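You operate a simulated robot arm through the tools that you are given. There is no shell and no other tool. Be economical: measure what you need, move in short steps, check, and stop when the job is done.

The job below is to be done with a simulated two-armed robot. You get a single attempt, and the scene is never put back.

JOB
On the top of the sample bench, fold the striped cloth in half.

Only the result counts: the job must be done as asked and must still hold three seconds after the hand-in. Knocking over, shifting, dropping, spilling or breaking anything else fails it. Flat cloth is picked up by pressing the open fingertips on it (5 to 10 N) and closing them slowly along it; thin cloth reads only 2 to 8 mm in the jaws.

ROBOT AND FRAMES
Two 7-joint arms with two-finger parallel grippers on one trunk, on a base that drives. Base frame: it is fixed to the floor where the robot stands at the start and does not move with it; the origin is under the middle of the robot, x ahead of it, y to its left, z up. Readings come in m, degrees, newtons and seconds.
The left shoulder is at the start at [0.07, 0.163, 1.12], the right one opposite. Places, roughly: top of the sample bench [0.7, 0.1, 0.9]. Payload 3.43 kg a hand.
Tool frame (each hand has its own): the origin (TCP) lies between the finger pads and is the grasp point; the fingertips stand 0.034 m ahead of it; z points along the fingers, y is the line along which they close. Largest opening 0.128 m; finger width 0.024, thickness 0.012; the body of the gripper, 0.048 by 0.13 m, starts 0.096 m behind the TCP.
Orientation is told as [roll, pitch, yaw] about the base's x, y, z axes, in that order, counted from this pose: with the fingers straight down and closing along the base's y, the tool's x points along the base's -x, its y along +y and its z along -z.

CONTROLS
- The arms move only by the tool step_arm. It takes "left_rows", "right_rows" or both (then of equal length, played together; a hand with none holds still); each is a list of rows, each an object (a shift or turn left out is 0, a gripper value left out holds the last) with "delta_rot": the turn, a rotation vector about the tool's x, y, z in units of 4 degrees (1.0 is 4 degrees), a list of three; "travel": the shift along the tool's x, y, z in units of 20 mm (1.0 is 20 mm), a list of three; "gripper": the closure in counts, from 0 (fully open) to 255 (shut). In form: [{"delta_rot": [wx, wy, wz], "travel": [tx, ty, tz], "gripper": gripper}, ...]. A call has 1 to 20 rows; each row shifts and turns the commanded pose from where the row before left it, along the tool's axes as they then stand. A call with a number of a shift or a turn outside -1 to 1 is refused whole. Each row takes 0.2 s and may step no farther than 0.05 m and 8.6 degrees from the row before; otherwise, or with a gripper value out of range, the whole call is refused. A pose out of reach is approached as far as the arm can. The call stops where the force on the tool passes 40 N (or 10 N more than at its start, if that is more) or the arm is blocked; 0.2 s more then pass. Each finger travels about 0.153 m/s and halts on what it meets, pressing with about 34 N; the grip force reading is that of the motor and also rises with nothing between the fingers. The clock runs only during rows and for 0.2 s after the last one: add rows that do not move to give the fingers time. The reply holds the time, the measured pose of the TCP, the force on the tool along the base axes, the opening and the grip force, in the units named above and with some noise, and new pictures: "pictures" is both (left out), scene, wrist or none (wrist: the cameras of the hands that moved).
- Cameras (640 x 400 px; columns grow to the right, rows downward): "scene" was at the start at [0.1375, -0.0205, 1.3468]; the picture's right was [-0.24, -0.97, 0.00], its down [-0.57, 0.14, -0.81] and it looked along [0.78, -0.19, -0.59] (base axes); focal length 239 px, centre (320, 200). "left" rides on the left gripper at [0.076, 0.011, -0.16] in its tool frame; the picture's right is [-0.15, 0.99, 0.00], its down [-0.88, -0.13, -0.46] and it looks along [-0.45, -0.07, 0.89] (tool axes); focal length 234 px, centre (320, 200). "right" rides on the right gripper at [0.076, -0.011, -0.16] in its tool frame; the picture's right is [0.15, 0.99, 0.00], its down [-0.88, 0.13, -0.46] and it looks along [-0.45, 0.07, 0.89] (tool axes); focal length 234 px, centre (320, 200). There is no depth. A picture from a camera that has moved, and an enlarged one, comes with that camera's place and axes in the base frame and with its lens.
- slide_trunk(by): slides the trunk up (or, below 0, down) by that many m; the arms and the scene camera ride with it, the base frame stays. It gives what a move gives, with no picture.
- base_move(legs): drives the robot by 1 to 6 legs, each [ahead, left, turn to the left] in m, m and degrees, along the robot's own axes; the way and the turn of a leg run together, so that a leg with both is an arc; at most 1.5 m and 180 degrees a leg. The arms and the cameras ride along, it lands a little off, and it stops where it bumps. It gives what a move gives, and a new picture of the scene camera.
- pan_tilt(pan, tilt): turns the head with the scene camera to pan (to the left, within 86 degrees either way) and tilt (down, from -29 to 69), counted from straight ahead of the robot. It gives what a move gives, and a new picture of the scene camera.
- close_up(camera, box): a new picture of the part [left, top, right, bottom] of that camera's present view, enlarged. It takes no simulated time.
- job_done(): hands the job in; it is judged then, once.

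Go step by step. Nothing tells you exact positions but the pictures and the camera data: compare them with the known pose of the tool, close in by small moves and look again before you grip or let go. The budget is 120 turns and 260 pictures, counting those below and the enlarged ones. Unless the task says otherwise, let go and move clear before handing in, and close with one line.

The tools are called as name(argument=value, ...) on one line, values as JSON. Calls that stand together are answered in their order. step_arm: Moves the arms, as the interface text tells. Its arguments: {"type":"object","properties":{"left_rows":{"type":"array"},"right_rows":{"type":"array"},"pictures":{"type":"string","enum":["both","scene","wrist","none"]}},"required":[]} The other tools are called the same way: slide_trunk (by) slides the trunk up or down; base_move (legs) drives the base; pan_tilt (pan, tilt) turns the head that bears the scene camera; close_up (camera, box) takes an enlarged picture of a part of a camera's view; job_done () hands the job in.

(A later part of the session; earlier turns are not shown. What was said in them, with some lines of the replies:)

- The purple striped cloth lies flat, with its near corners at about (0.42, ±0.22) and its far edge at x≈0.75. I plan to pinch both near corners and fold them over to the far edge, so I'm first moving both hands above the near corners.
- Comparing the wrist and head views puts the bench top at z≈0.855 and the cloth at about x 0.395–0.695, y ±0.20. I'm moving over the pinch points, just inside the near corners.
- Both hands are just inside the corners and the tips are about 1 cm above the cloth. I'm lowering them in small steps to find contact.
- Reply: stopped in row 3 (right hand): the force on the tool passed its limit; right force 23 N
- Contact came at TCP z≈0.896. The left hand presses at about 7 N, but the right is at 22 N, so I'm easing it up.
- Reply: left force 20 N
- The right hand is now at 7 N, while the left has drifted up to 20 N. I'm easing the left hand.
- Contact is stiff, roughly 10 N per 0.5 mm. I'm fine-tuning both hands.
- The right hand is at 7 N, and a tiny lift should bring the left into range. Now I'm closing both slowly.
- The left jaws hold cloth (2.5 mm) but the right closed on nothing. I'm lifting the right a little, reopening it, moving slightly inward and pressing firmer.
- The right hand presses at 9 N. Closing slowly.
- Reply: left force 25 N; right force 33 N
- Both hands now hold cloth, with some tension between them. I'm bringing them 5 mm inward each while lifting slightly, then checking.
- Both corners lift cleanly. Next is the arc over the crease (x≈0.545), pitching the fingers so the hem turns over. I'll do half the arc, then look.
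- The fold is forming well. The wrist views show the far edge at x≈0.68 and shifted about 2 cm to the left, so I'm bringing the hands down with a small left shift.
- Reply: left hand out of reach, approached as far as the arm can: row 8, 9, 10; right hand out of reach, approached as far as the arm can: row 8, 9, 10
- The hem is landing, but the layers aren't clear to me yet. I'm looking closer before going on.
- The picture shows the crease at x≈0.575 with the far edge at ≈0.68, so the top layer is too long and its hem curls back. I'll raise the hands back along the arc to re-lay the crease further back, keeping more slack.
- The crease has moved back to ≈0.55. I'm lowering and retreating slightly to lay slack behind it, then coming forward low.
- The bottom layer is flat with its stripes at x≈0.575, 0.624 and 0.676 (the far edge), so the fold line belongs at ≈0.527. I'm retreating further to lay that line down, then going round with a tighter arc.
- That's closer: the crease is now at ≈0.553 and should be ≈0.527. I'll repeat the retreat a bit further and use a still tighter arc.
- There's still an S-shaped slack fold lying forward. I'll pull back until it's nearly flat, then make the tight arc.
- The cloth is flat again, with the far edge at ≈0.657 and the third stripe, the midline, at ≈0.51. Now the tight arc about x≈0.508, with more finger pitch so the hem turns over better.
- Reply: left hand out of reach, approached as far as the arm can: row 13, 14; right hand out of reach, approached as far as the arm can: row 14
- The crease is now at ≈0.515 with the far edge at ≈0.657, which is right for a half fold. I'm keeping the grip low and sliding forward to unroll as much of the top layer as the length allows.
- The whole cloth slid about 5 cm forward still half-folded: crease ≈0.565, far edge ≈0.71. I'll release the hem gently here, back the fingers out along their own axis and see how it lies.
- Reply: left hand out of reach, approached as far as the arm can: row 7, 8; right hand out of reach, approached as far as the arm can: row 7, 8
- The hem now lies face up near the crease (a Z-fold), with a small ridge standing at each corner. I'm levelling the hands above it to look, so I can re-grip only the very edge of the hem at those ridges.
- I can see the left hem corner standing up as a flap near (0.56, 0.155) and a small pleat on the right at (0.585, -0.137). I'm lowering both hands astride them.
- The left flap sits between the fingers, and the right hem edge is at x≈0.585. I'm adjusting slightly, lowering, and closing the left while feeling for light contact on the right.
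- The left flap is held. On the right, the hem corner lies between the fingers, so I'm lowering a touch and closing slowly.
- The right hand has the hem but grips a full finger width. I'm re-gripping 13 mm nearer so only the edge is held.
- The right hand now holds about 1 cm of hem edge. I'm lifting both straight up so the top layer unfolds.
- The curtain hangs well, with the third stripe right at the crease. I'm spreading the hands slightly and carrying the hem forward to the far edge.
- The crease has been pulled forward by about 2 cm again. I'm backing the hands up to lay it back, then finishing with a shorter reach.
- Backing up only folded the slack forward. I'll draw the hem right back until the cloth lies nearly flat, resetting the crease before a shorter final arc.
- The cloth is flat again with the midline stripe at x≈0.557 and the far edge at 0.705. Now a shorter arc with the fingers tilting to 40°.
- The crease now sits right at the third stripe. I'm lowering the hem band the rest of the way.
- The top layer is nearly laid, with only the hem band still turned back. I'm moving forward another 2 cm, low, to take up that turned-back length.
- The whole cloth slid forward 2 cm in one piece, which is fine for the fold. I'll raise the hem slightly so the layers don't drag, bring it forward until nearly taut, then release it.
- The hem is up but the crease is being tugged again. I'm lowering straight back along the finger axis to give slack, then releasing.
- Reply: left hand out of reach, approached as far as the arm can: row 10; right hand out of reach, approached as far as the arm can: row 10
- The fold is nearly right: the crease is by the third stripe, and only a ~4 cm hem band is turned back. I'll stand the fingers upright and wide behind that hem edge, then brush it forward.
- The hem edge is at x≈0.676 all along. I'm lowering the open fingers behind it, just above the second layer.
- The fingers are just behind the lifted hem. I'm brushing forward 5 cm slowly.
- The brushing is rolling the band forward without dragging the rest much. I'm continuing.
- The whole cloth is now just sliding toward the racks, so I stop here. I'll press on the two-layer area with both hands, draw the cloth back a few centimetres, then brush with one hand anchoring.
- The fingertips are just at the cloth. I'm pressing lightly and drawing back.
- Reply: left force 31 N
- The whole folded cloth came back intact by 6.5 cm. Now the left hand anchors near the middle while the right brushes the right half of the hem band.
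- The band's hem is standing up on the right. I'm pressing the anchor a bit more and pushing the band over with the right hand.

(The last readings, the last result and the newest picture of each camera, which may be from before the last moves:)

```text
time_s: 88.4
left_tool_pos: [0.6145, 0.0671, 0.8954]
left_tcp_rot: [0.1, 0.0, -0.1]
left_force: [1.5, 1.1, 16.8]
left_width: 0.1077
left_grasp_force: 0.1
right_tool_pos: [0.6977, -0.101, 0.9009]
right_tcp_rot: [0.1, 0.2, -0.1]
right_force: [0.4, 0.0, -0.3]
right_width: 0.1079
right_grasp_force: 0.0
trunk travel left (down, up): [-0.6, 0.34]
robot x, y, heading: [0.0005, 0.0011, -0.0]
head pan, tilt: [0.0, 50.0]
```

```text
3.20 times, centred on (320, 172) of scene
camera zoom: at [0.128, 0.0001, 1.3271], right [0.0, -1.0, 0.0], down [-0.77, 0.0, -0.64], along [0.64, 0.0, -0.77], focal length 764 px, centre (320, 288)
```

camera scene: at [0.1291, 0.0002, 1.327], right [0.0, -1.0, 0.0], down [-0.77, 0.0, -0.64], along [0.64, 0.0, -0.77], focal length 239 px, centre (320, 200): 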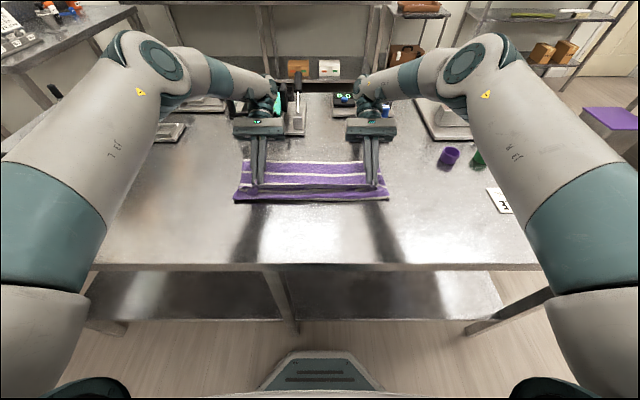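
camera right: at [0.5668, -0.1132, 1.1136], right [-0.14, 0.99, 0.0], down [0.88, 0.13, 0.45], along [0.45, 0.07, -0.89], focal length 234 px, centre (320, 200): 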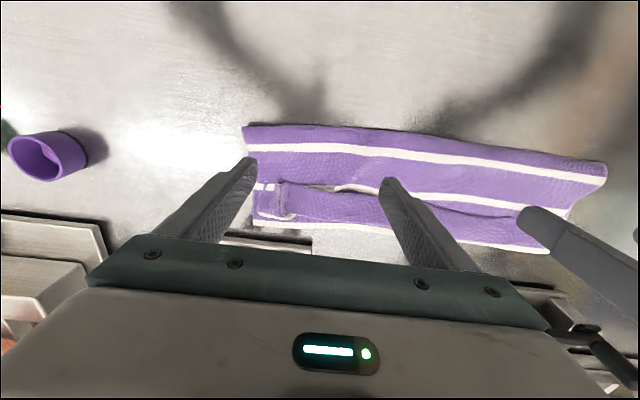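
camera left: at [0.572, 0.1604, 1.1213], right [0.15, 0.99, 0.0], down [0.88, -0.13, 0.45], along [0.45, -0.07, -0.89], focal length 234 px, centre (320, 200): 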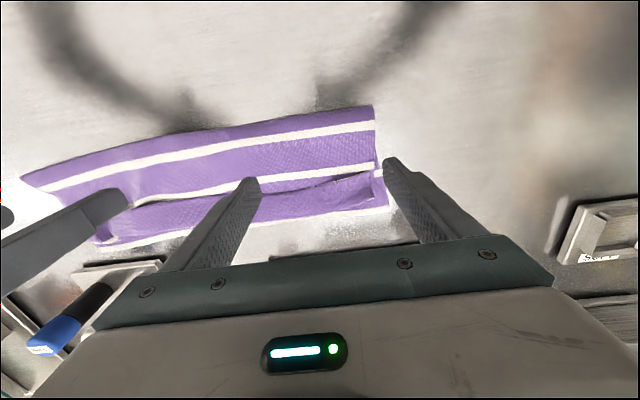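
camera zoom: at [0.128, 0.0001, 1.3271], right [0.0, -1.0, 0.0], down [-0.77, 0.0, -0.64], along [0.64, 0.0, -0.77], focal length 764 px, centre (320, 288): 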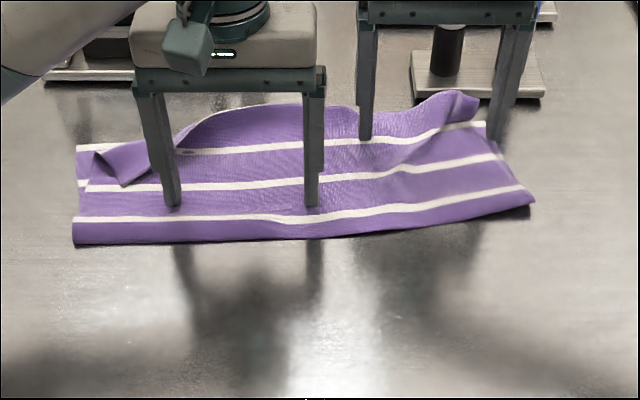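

The right and middle parts flipped over nicely; only the left corner is still turned back. I'm swapping roles: the right hand anchors and the left goes behind the left corner.

step_arm(left_rows=[{"travel": [0, 0, -0.9]}, {"travel": [0.2, 0.8, -0.6], "gripper": 140}, {"travel": [0.2, 0.85, 0]}, {"travel": [0.2, 0.85, 0]}, {"travel": [0.2, 0.85, 0]}, {"travel": [0, 0.8, 0]}, {}, {}, {}], right_rows=[{"travel": [0, 0, -0.9]}, {"travel": [0.4, 0, -0.6]}, {"travel": [0.8, 0.4, 0]}, {"travel": [0.8, 0.8, 0]}, {"travel": [0.8, 0.8, 0]}, {"travel": [0.2, 0.8, 0.4]}, {"travel": [0, 0.6, 0.7]}, {"travel": [0, 0, 0.45]}, {}], pictures="none")

close_up(camera="left", box=[160, 50, 480, 250])

close_up(camera="scene", box=[220, 110, 420, 235])

```text
time_s: 90.4
left_tool_pos: [0.5985, 0.1498, 0.9242]
left_tcp_rot: [0.1, 0.0, 0.0]
left_force: [-0.6, 0.7, 0.5]
left_width: 0.0578
left_grasp_force: 0.0
right_tool_pos: [0.6383, -0.0349, 0.901]
right_tcp_rot: [0.2, 0.2, -0.1]
right_force: [0.2, 0.6, 0.3]
right_width: 0.1079
right_grasp_force: 0.1
trunk travel left (down, up): [-0.6, 0.34]
robot x, y, heading: [-0.0015, 0.0016, -0.2]
head pan, tilt: [0.0, 50.0]
```

```text
2.00 times, centred on (320, 150) of left
camera zoom: at [0.5219, 0.1606, 1.0847], right [0.15, 0.99, 0.0], down [0.88, -0.13, 0.45], along [0.45, -0.07, -0.89], focal length 468 px, centre (320, 300)
```

zoom: 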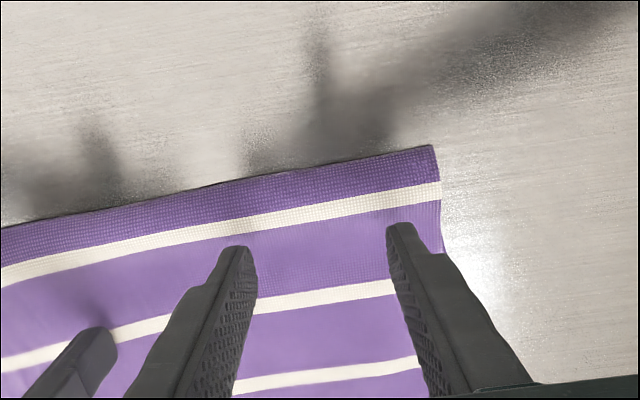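

```text
3.20 times, centred on (320, 172) of scene
camera zoom: at [0.1296, 0.0002, 1.3269], right [0.0, -1.0, 0.0], down [-0.77, 0.0, -0.64], along [0.64, 0.0, -0.77], focal length 764 px, centre (320, 288)
```

zoom: 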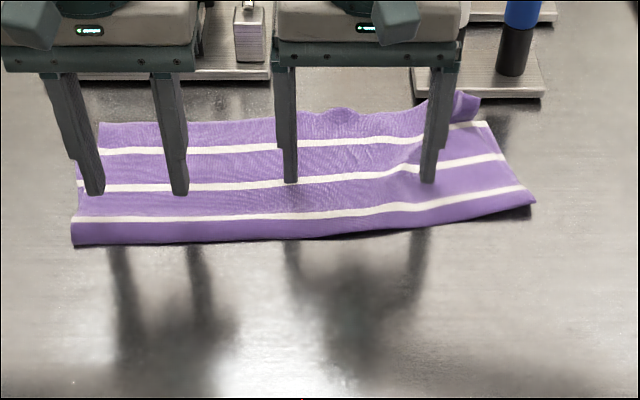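

The left corner unrolled by itself, so the top layer now seems fully laid over. I'm lifting both hands clear for an open view.

step_arm(left_rows=[{"travel": [0, 0, -0.9]}, {"travel": [0, 0, -0.9]}, {"travel": [0, 0.9, -0.9]}, {"travel": [0.2, 0.9, -0.9]}, {"travel": [0.2, 0.9, -0.9]}, {"travel": [0.2, 0.9, -0.9]}, {"travel": [0.2, 0.9, 0]}, {}], right_rows=[{"travel": [0, 0, -0.9]}, {"travel": [0, 0, -0.9]}, {"travel": [0, -0.9, -0.9]}, {"travel": [0.5, -0.95, -0.9]}, {"travel": [0.5, -0.95, -0.9]}, {"travel": [0.5, -0.95, -0.9]}, {"travel": [0.5, -0.95, -0.9]}, {"travel": [0, -0.95, 0]}], pictures="wrist")

close_up(camera="scene", box=[220, 110, 420, 235])

```text
time_s: 92.2
left_tool_pos: [0.5846, 0.2398, 1.0332]
left_tcp_rot: [0.0, 0.1, 0.0]
left_force: [-0.1, 0.3, 0.6]
left_width: 0.0575
left_grasp_force: 0.0
right_tool_pos: [0.5998, -0.148, 1.0272]
right_tcp_rot: [0.1, 0.2, -0.2]
right_force: [-0.1, 0.1, 0.3]
right_width: 0.1077
right_grasp_force: 0.1
trunk travel left (down, up): [-0.6, 0.34]
robot x, y, heading: [-0.0014, -0.0037, -0.0]
head pan, tilt: [0.0, 50.0]
camera right: at [0.5243, -0.1604, 1.1874], right [-0.14, 0.99, 0.0], down [0.88, 0.13, 0.45], along [0.45, 0.07, -0.89], focal length 234 px, centre (320, 200)
camera left: at [0.508, 0.2506, 1.1937], right [0.15, 0.99, 0.0], down [0.88, -0.13, 0.45], along [0.45, -0.07, -0.89], focal length 234 px, centre (320, 200)
```

right: 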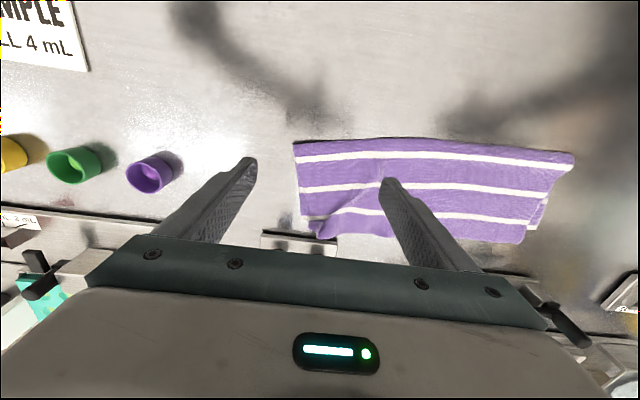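
left: 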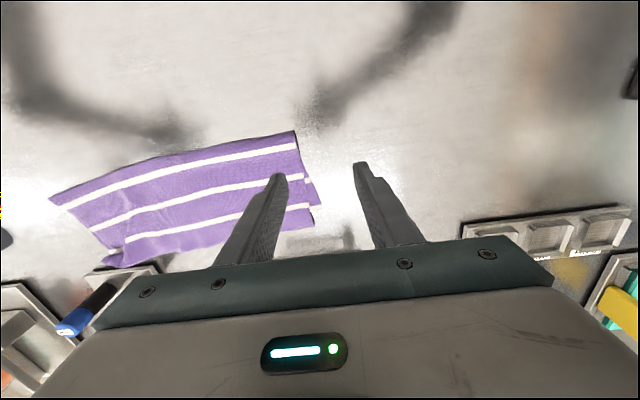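

```text
3.20 times, centred on (320, 172) of scene
camera zoom: at [0.13, -0.0014, 1.3268], right [0.0, -1.0, 0.0], down [-0.77, 0.0, -0.64], along [0.64, 0.0, -0.77], focal length 764 px, centre (320, 288)
```

zoom: 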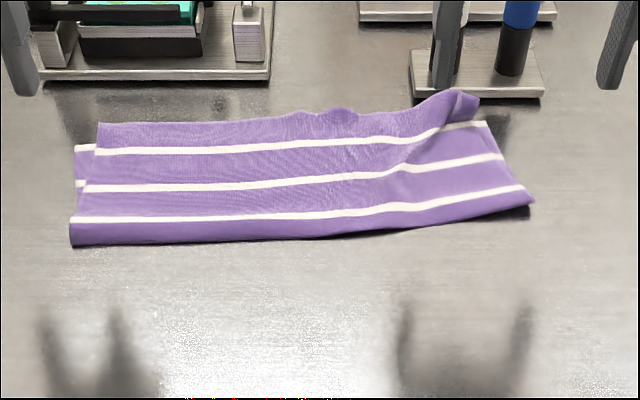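

The cloth is now folded over completely. The hem overshoots the far edge by about 3 cm and the right side sits close to the rack, so I'll first draw the folded cloth back and square it up.

step_arm(left_rows=[{"travel": [-0.32, -0.786, 0.914], "gripper": 40}, {"travel": [-0.32, -0.786, 0.914]}, {"travel": [-0.32, -0.786, 0.914]}, {"travel": [-0.32, -0.786, 0.914]}, {"travel": [-0.32, -0.786, 0.914]}, {"travel": [-0.32, -0.786, 0.914]}, {"travel": [-0.32, -0.786, 0.914]}, {"travel": [0, 0, 0.3]}, {}], right_rows=[{"travel": [-0.464, 0.343, 0.871]}, {"travel": [-0.464, 0.343, 0.871]}, {"travel": [-0.464, 0.343, 0.871]}, {"travel": [-0.464, 0.343, 0.871]}, {"travel": [-0.464, 0.343, 0.871]}, {"travel": [-0.464, 0.343, 0.871]}, {"travel": [-0.464, 0.343, 0.871]}, {"travel": [0, 0, 0.3]}, {}], pictures="none")

```text
time_s: 94.2
left_tool_pos: [0.628, 0.1323, 0.897]
left_tcp_rot: [-0.1, 0.1, -0.1]
left_force: [0.3, 0.3, -0.2]
left_width: 0.1079
left_grasp_force: 0.1
right_tool_pos: [0.6637, -0.1003, 0.8969]
right_tcp_rot: [0.1, 0.2, -0.2]
right_force: [0.0, 0.1, 0.3]
right_width: 0.1079
right_grasp_force: 0.2
trunk travel left (down, up): [-0.6, 0.34]
robot x, y, heading: [0.0027, -0.0002, -0.2]
head pan, tilt: [0.0, 50.0]
```

Now I'm pressing lightly and dragging back, the right side further than the left.

step_arm(left_rows=[{"travel": [0, 0, 0.08]}, {"travel": [0, 0, 0.03]}, {"travel": [0.375, 0, 0]}, {"travel": [0.375, 0, 0]}, {"travel": [0.375, 0, 0]}, {"travel": [0.375, 0, 0]}, {"travel": [0.375, 0, 0]}, {"travel": [0.375, 0, 0]}, {}], right_rows=[{"travel": [0, 0, 0.08]}, {"travel": [0, 0, 0.03]}, {"travel": [0.625, 0, 0]}, {"travel": [0.625, 0, 0]}, {"travel": [0.625, 0, 0]}, {"travel": [0.625, 0, 0]}, {"travel": [0.625, 0, 0]}, {"travel": [0.625, 0, 0]}, {}], pictures="none")

close_up(camera="scene", box=[220, 110, 420, 235])

```text
time_s: 96.2
left_tool_pos: [0.5823, 0.1295, 0.8969]
left_tcp_rot: [0.0, -0.1, 0.0]
left_force: [2.2, 1.1, 11.9]
left_width: 0.1079
left_grasp_force: 0.0
right_tool_pos: [0.589, -0.0961, 0.8977]
right_tcp_rot: [0.1, 0.2, -0.2]
right_force: [-0.2, 0.2, 0.5]
right_width: 0.1079
right_grasp_force: 0.0
trunk travel left (down, up): [-0.6, 0.34]
robot x, y, heading: [0.0004, 0.0017, -0.0]
head pan, tilt: [0.0, 50.0]
```

```text
3.20 times, centred on (320, 172) of scene
camera zoom: at [0.1286, -0.0004, 1.327], right [0.0, -1.0, 0.0], down [-0.77, 0.0, -0.64], along [0.64, 0.0, -0.77], focal length 764 px, centre (320, 288)
```

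zoom: 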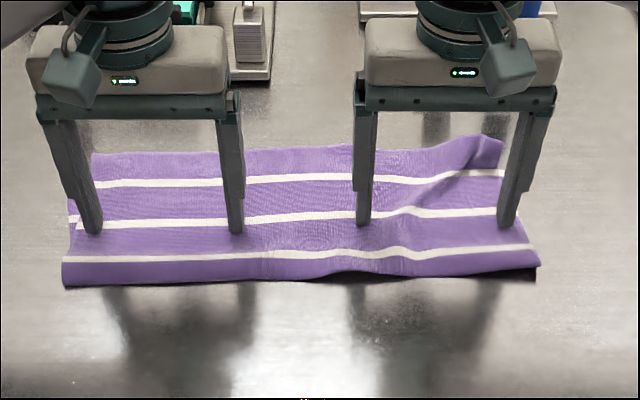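

The cloth is squared up, with the crease at x≈0.52, the far edge ≈0.655 and the hem ≈0.68. I'm moving the fingertips over the overhanging single-layer hem strip.

step_arm(left_rows=[{"travel": [0, 0, -0.6]}, {"travel": [-0.7, 0, -0.3]}, {"travel": [-0.9, 0, 0]}, {"travel": [-0.9, 0, 0]}, {"travel": [-0.9, 0, 0]}, {"travel": [-0.9, 0, 0]}, {"travel": [-0.1, 0, 0.4]}, {}], right_rows=[{"travel": [0, 0, -0.6]}, {"travel": [-0.4, 0, -0.3]}, {"travel": [-0.9, 0, 0]}, {"travel": [-0.9, 0, 0]}, {"travel": [-0.9, 0, 0]}, {"travel": [-0.9, 0, 0]}, {"travel": [-0.05, 0, 0.4]}, {}], pictures="none")

close_up(camera="scene", box=[220, 110, 420, 235])

close_up(camera="left", box=[160, 70, 480, 270])

close_up(camera="right", box=[160, 70, 480, 270])

```text
time_s: 98.0
left_tool_pos: [0.6703, 0.13, 0.905]
left_tcp_rot: [0.1, 0.0, 0.0]
left_force: [0.3, 0.5, -0.1]
left_width: 0.1077
left_grasp_force: 0.0
right_tool_pos: [0.6724, -0.099, 0.908]
right_tcp_rot: [0.1, 0.2, -0.2]
right_force: [-0.3, -0.5, -1.0]
right_width: 0.1078
right_grasp_force: 0.0
trunk travel left (down, up): [-0.6, 0.34]
robot x, y, heading: [-0.0037, -0.0, 0.0]
head pan, tilt: [0.0, 50.0]
```

```text
3.20 times, centred on (320, 172) of scene
camera zoom: at [0.1295, 0.0001, 1.3269], right [0.0, -1.0, 0.0], down [-0.77, 0.0, -0.64], along [0.64, 0.0, -0.77], focal length 764 px, centre (320, 288)
```

zoom: 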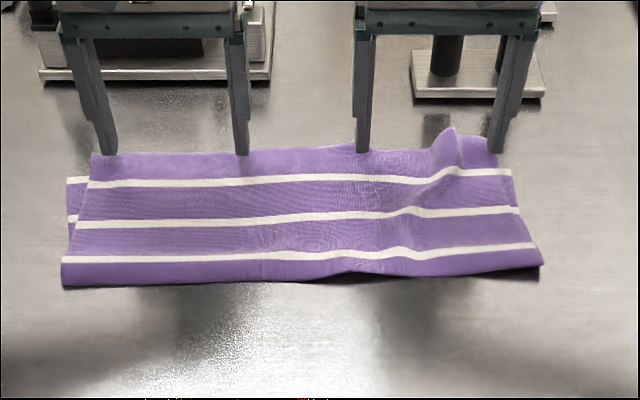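

```text
2.00 times, centred on (320, 170) of left
camera zoom: at [0.5941, 0.1409, 1.0662], right [0.15, 0.99, 0.0], down [0.88, -0.13, 0.46], along [0.45, -0.07, -0.89], focal length 468 px, centre (320, 260)
```

zoom: 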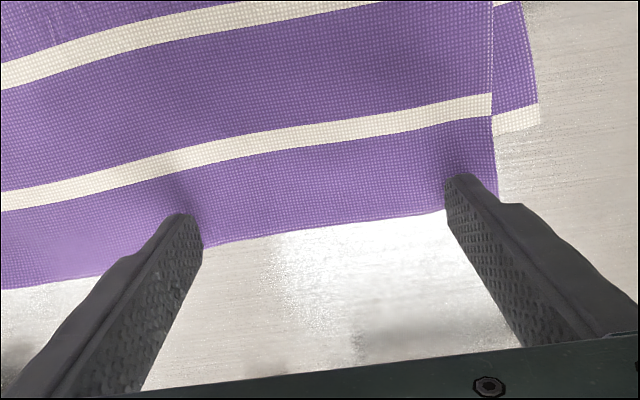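

```text
2.00 times, centred on (320, 170) of right
camera zoom: at [0.5963, -0.1095, 1.0676], right [-0.14, 0.99, 0.0], down [0.88, 0.13, 0.45], along [0.45, 0.07, -0.89], focal length 468 px, centre (320, 260)
```

zoom: 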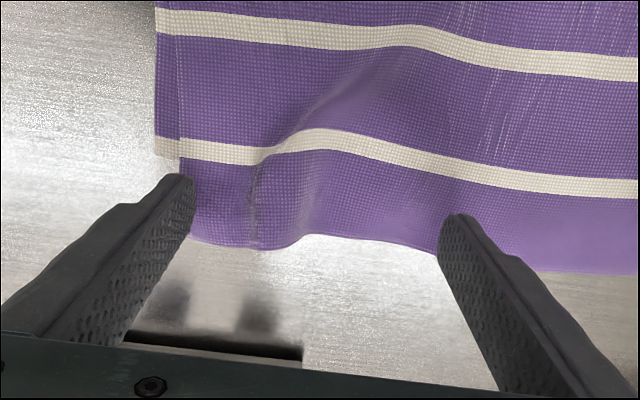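

Everything is flat, and the hem overshoots the far edge by a uniform ~3 cm. I'm pressing on the single-layer overhang and easing the hem back 3 cm.

step_arm(left_rows=[{"travel": [0, 0, 0.3]}, {"travel": [0, 0, 0.17]}, {"travel": [0, 0, 0.04]}, {}], right_rows=[{"travel": [0, 0, 0.4]}, {"travel": [0, 0, 0.2]}, {"travel": [0, 0, 0.06]}, {}], pictures="none")

```text
time_s: 99.0
left_tool_pos: [0.669, 0.13, 0.897]
left_tcp_rot: [-0.1, 0.0, 0.0]
left_force: [-0.1, -1.0, 0.6]
left_width: 0.1078
left_grasp_force: 0.1
right_tool_pos: [0.671, -0.0984, 0.8962]
right_tcp_rot: [0.1, -0.2, -0.2]
right_force: [4.9, 0.9, 26.4]
right_width: 0.1079
right_grasp_force: 0.0
trunk travel left (down, up): [-0.6, 0.34]
robot x, y, heading: [0.003, 0.0014, 0.0]
head pan, tilt: [0.0, 50.0]
```

step_arm(left_rows=[{"travel": [0, 0, 0.07]}, {}, {"travel": [0.3, 0, 0]}, {"travel": [0.3, 0, 0]}, {"travel": [0.3, 0, 0]}, {"travel": [0.3, 0, 0]}, {"travel": [0.3, 0, 0]}, {}], right_rows=[{"travel": [0, 0, -0.06]}, {}, {"travel": [0.3, 0, 0]}, {"travel": [0.3, 0, 0]}, {"travel": [0.3, 0, 0]}, {"travel": [0.3, 0, 0]}, {"travel": [0.3, 0, 0]}, {}], pictures="none")

close_up(camera="scene", box=[220, 110, 420, 235])

close_up(camera="left", box=[160, 70, 480, 270])

close_up(camera="right", box=[160, 70, 480, 270])

```text
time_s: 100.8
left_tool_pos: [0.6378, 0.1311, 0.8955]
left_tcp_rot: [0.0, -0.3, -0.1]
left_force: [4.0, -0.6, 21.3]
left_width: 0.108
left_grasp_force: 0.0
right_tool_pos: [0.6365, -0.0981, 0.8962]
right_tcp_rot: [0.1, 0.0, -0.2]
right_force: [2.8, 0.7, 13.7]
right_width: 0.108
right_grasp_force: 0.1
trunk travel left (down, up): [-0.6, 0.34]
robot x, y, heading: [-0.0003, 0.0006, -0.0]
head pan, tilt: [0.0, 50.0]
```

```text
3.20 times, centred on (320, 172) of scene
camera zoom: at [0.1264, 0.0, 1.3273], right [0.0, -1.0, 0.0], down [-0.76, 0.0, -0.64], along [0.64, 0.0, -0.76], focal length 764 px, centre (320, 288)
```

zoom: 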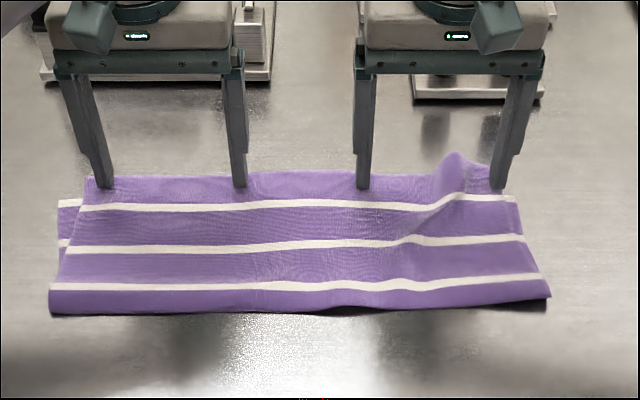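

```text
2.00 times, centred on (320, 170) of left
camera zoom: at [0.5616, 0.1418, 1.0562], right [0.15, 0.99, 0.0], down [0.88, -0.13, 0.46], along [0.45, -0.07, -0.89], focal length 468 px, centre (320, 260)
```

zoom: 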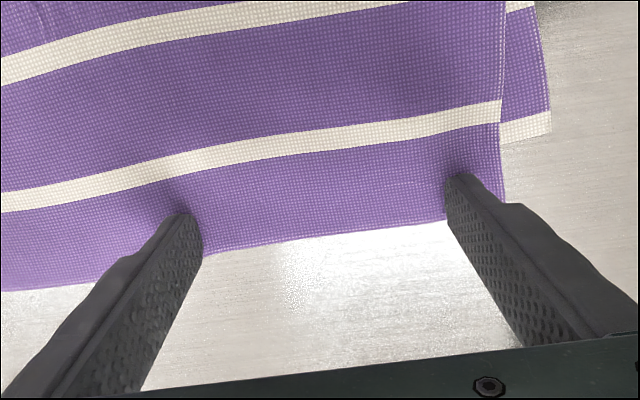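

```text
2.00 times, centred on (320, 170) of right
camera zoom: at [0.5614, -0.1092, 1.0561], right [-0.14, 0.99, 0.0], down [0.88, 0.13, 0.45], along [0.45, 0.07, -0.89], focal length 468 px, centre (320, 260)
```

zoom: 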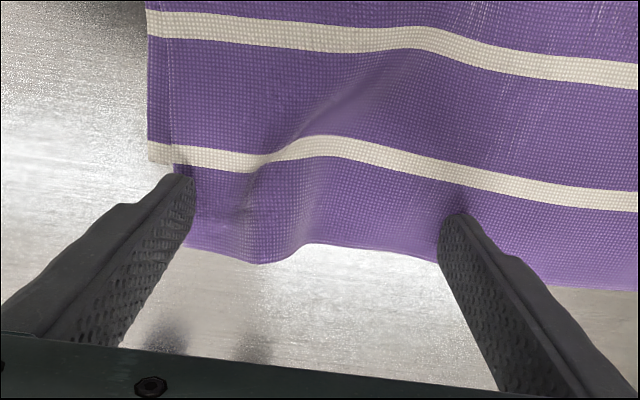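

Pressing moves the folded cloth as one piece. The hem is within about 3–4 cm of the far edge all along, the crease is close to the midline, and the layers lie flat. I'm lifting both hands clear to check the result.

step_arm(left_rows=[{"travel": [0, 0, -0.7]}, {"travel": [0, 0, -0.9]}, {"travel": [0, 0, -0.9]}, {"travel": [0, 0.9, -0.9]}, {"travel": [0, 0.9, -0.9]}, {"travel": [0, 0.9, -0.9]}, {"travel": [0, 0.9, -0.9]}, {"travel": [0, 0.9, -0.9]}, {"travel": [0, 0.9, 0]}, {}], right_rows=[{"travel": [0, 0, -0.7]}, {"travel": [0, 0, -0.9]}, {"travel": [0, 0, -0.9]}, {"travel": [0, -0.9, -0.9]}, {"travel": [0, -0.9, -0.9]}, {"travel": [0, -0.9, -0.9]}, {"travel": [0, -0.9, -0.9]}, {"travel": [0, -0.9, -0.9]}, {"travel": [0, -0.9, 0]}, {}], pictures="both")

close_up(camera="scene", box=[220, 120, 420, 245])

```text
time_s: 103.0
left_tool_pos: [0.6411, 0.2398, 1.0347]
left_tcp_rot: [0.0, 0.1, 0.0]
left_force: [0.5, 0.2, 0.1]
left_width: 0.1079
left_grasp_force: 0.1
right_tool_pos: [0.6391, -0.2076, 1.0356]
right_tcp_rot: [0.1, 0.2, -0.2]
right_force: [0.5, -0.2, 0.1]
right_width: 0.1078
right_grasp_force: 0.1
trunk travel left (down, up): [-0.6, 0.34]
robot x, y, heading: [0.0015, -0.0016, -0.1]
head pan, tilt: [0.0, 50.0]
camera scene: at [0.1296, 0.0001, 1.3269], right [0.0, -1.0, 0.0], down [-0.77, 0.0, -0.64], along [0.64, 0.0, -0.77], focal length 239 px, centre (320, 200)
camera right: at [0.5638, -0.2187, 1.1948], right [-0.14, 0.99, 0.0], down [0.88, 0.13, 0.45], along [0.45, 0.07, -0.89], focal length 234 px, centre (320, 200)
camera left: at [0.5651, 0.2505, 1.196], right [0.15, 0.99, 0.0], down [0.88, -0.13, 0.45], along [0.45, -0.07, -0.89], focal length 234 px, centre (320, 200)
```

scene: 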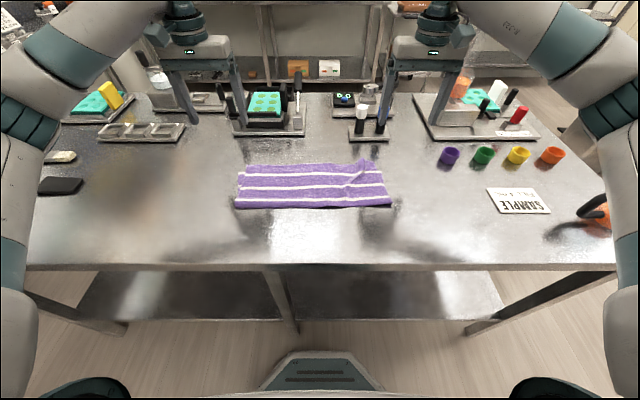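
right: 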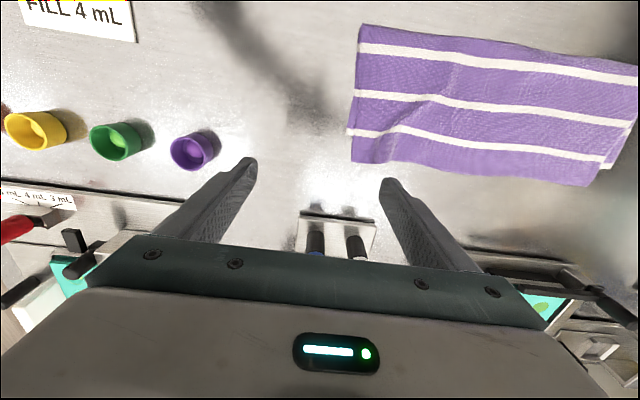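
left: 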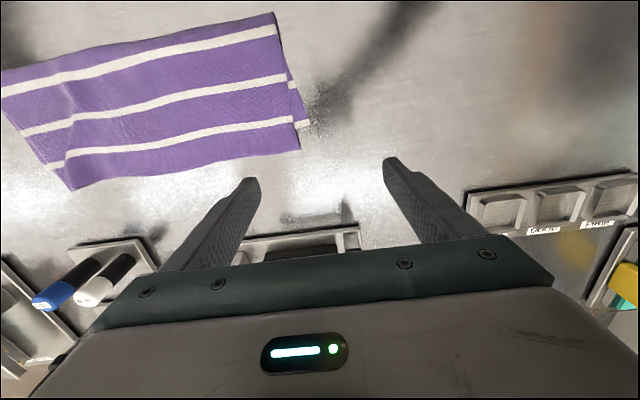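

```text
3.20 times, centred on (320, 182) of scene
camera zoom: at [0.1296, 0.0001, 1.3269], right [0.0, -1.0, 0.0], down [-0.77, 0.0, -0.64], along [0.64, 0.0, -0.77], focal length 764 px, centre (320, 256)
```

zoom: 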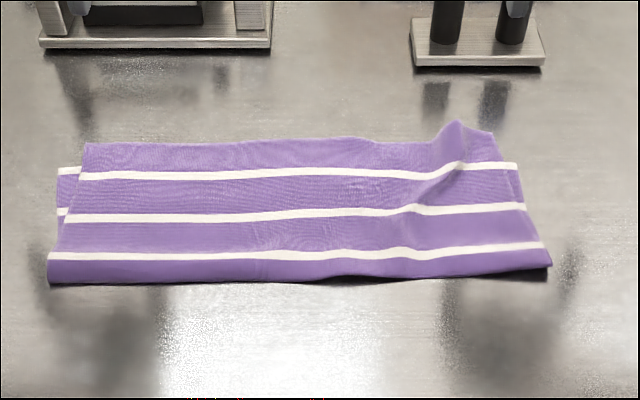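

The cloth lies folded along its middle stripe, hem over the far edge with about 3 cm of overshoot. Both hands are open and clear, and the other items are where they were. I'm handing in.

job_done()

```text
The job is handed in.
```

I folded the striped cloth in half on the sample bench and handed the job in, but the two edges don't line up exactly. The hem overshoots the far edge by about 3 cm, so the crease is about 1.5 cm off the true middle. A small ridge, roughly 1.5 cm high, is still standing near the right end. The whole cloth also ended up a few centimetres nearer the robot than it started. I saw no other item on the bench moved, and both hands are open and clear of the cloth.
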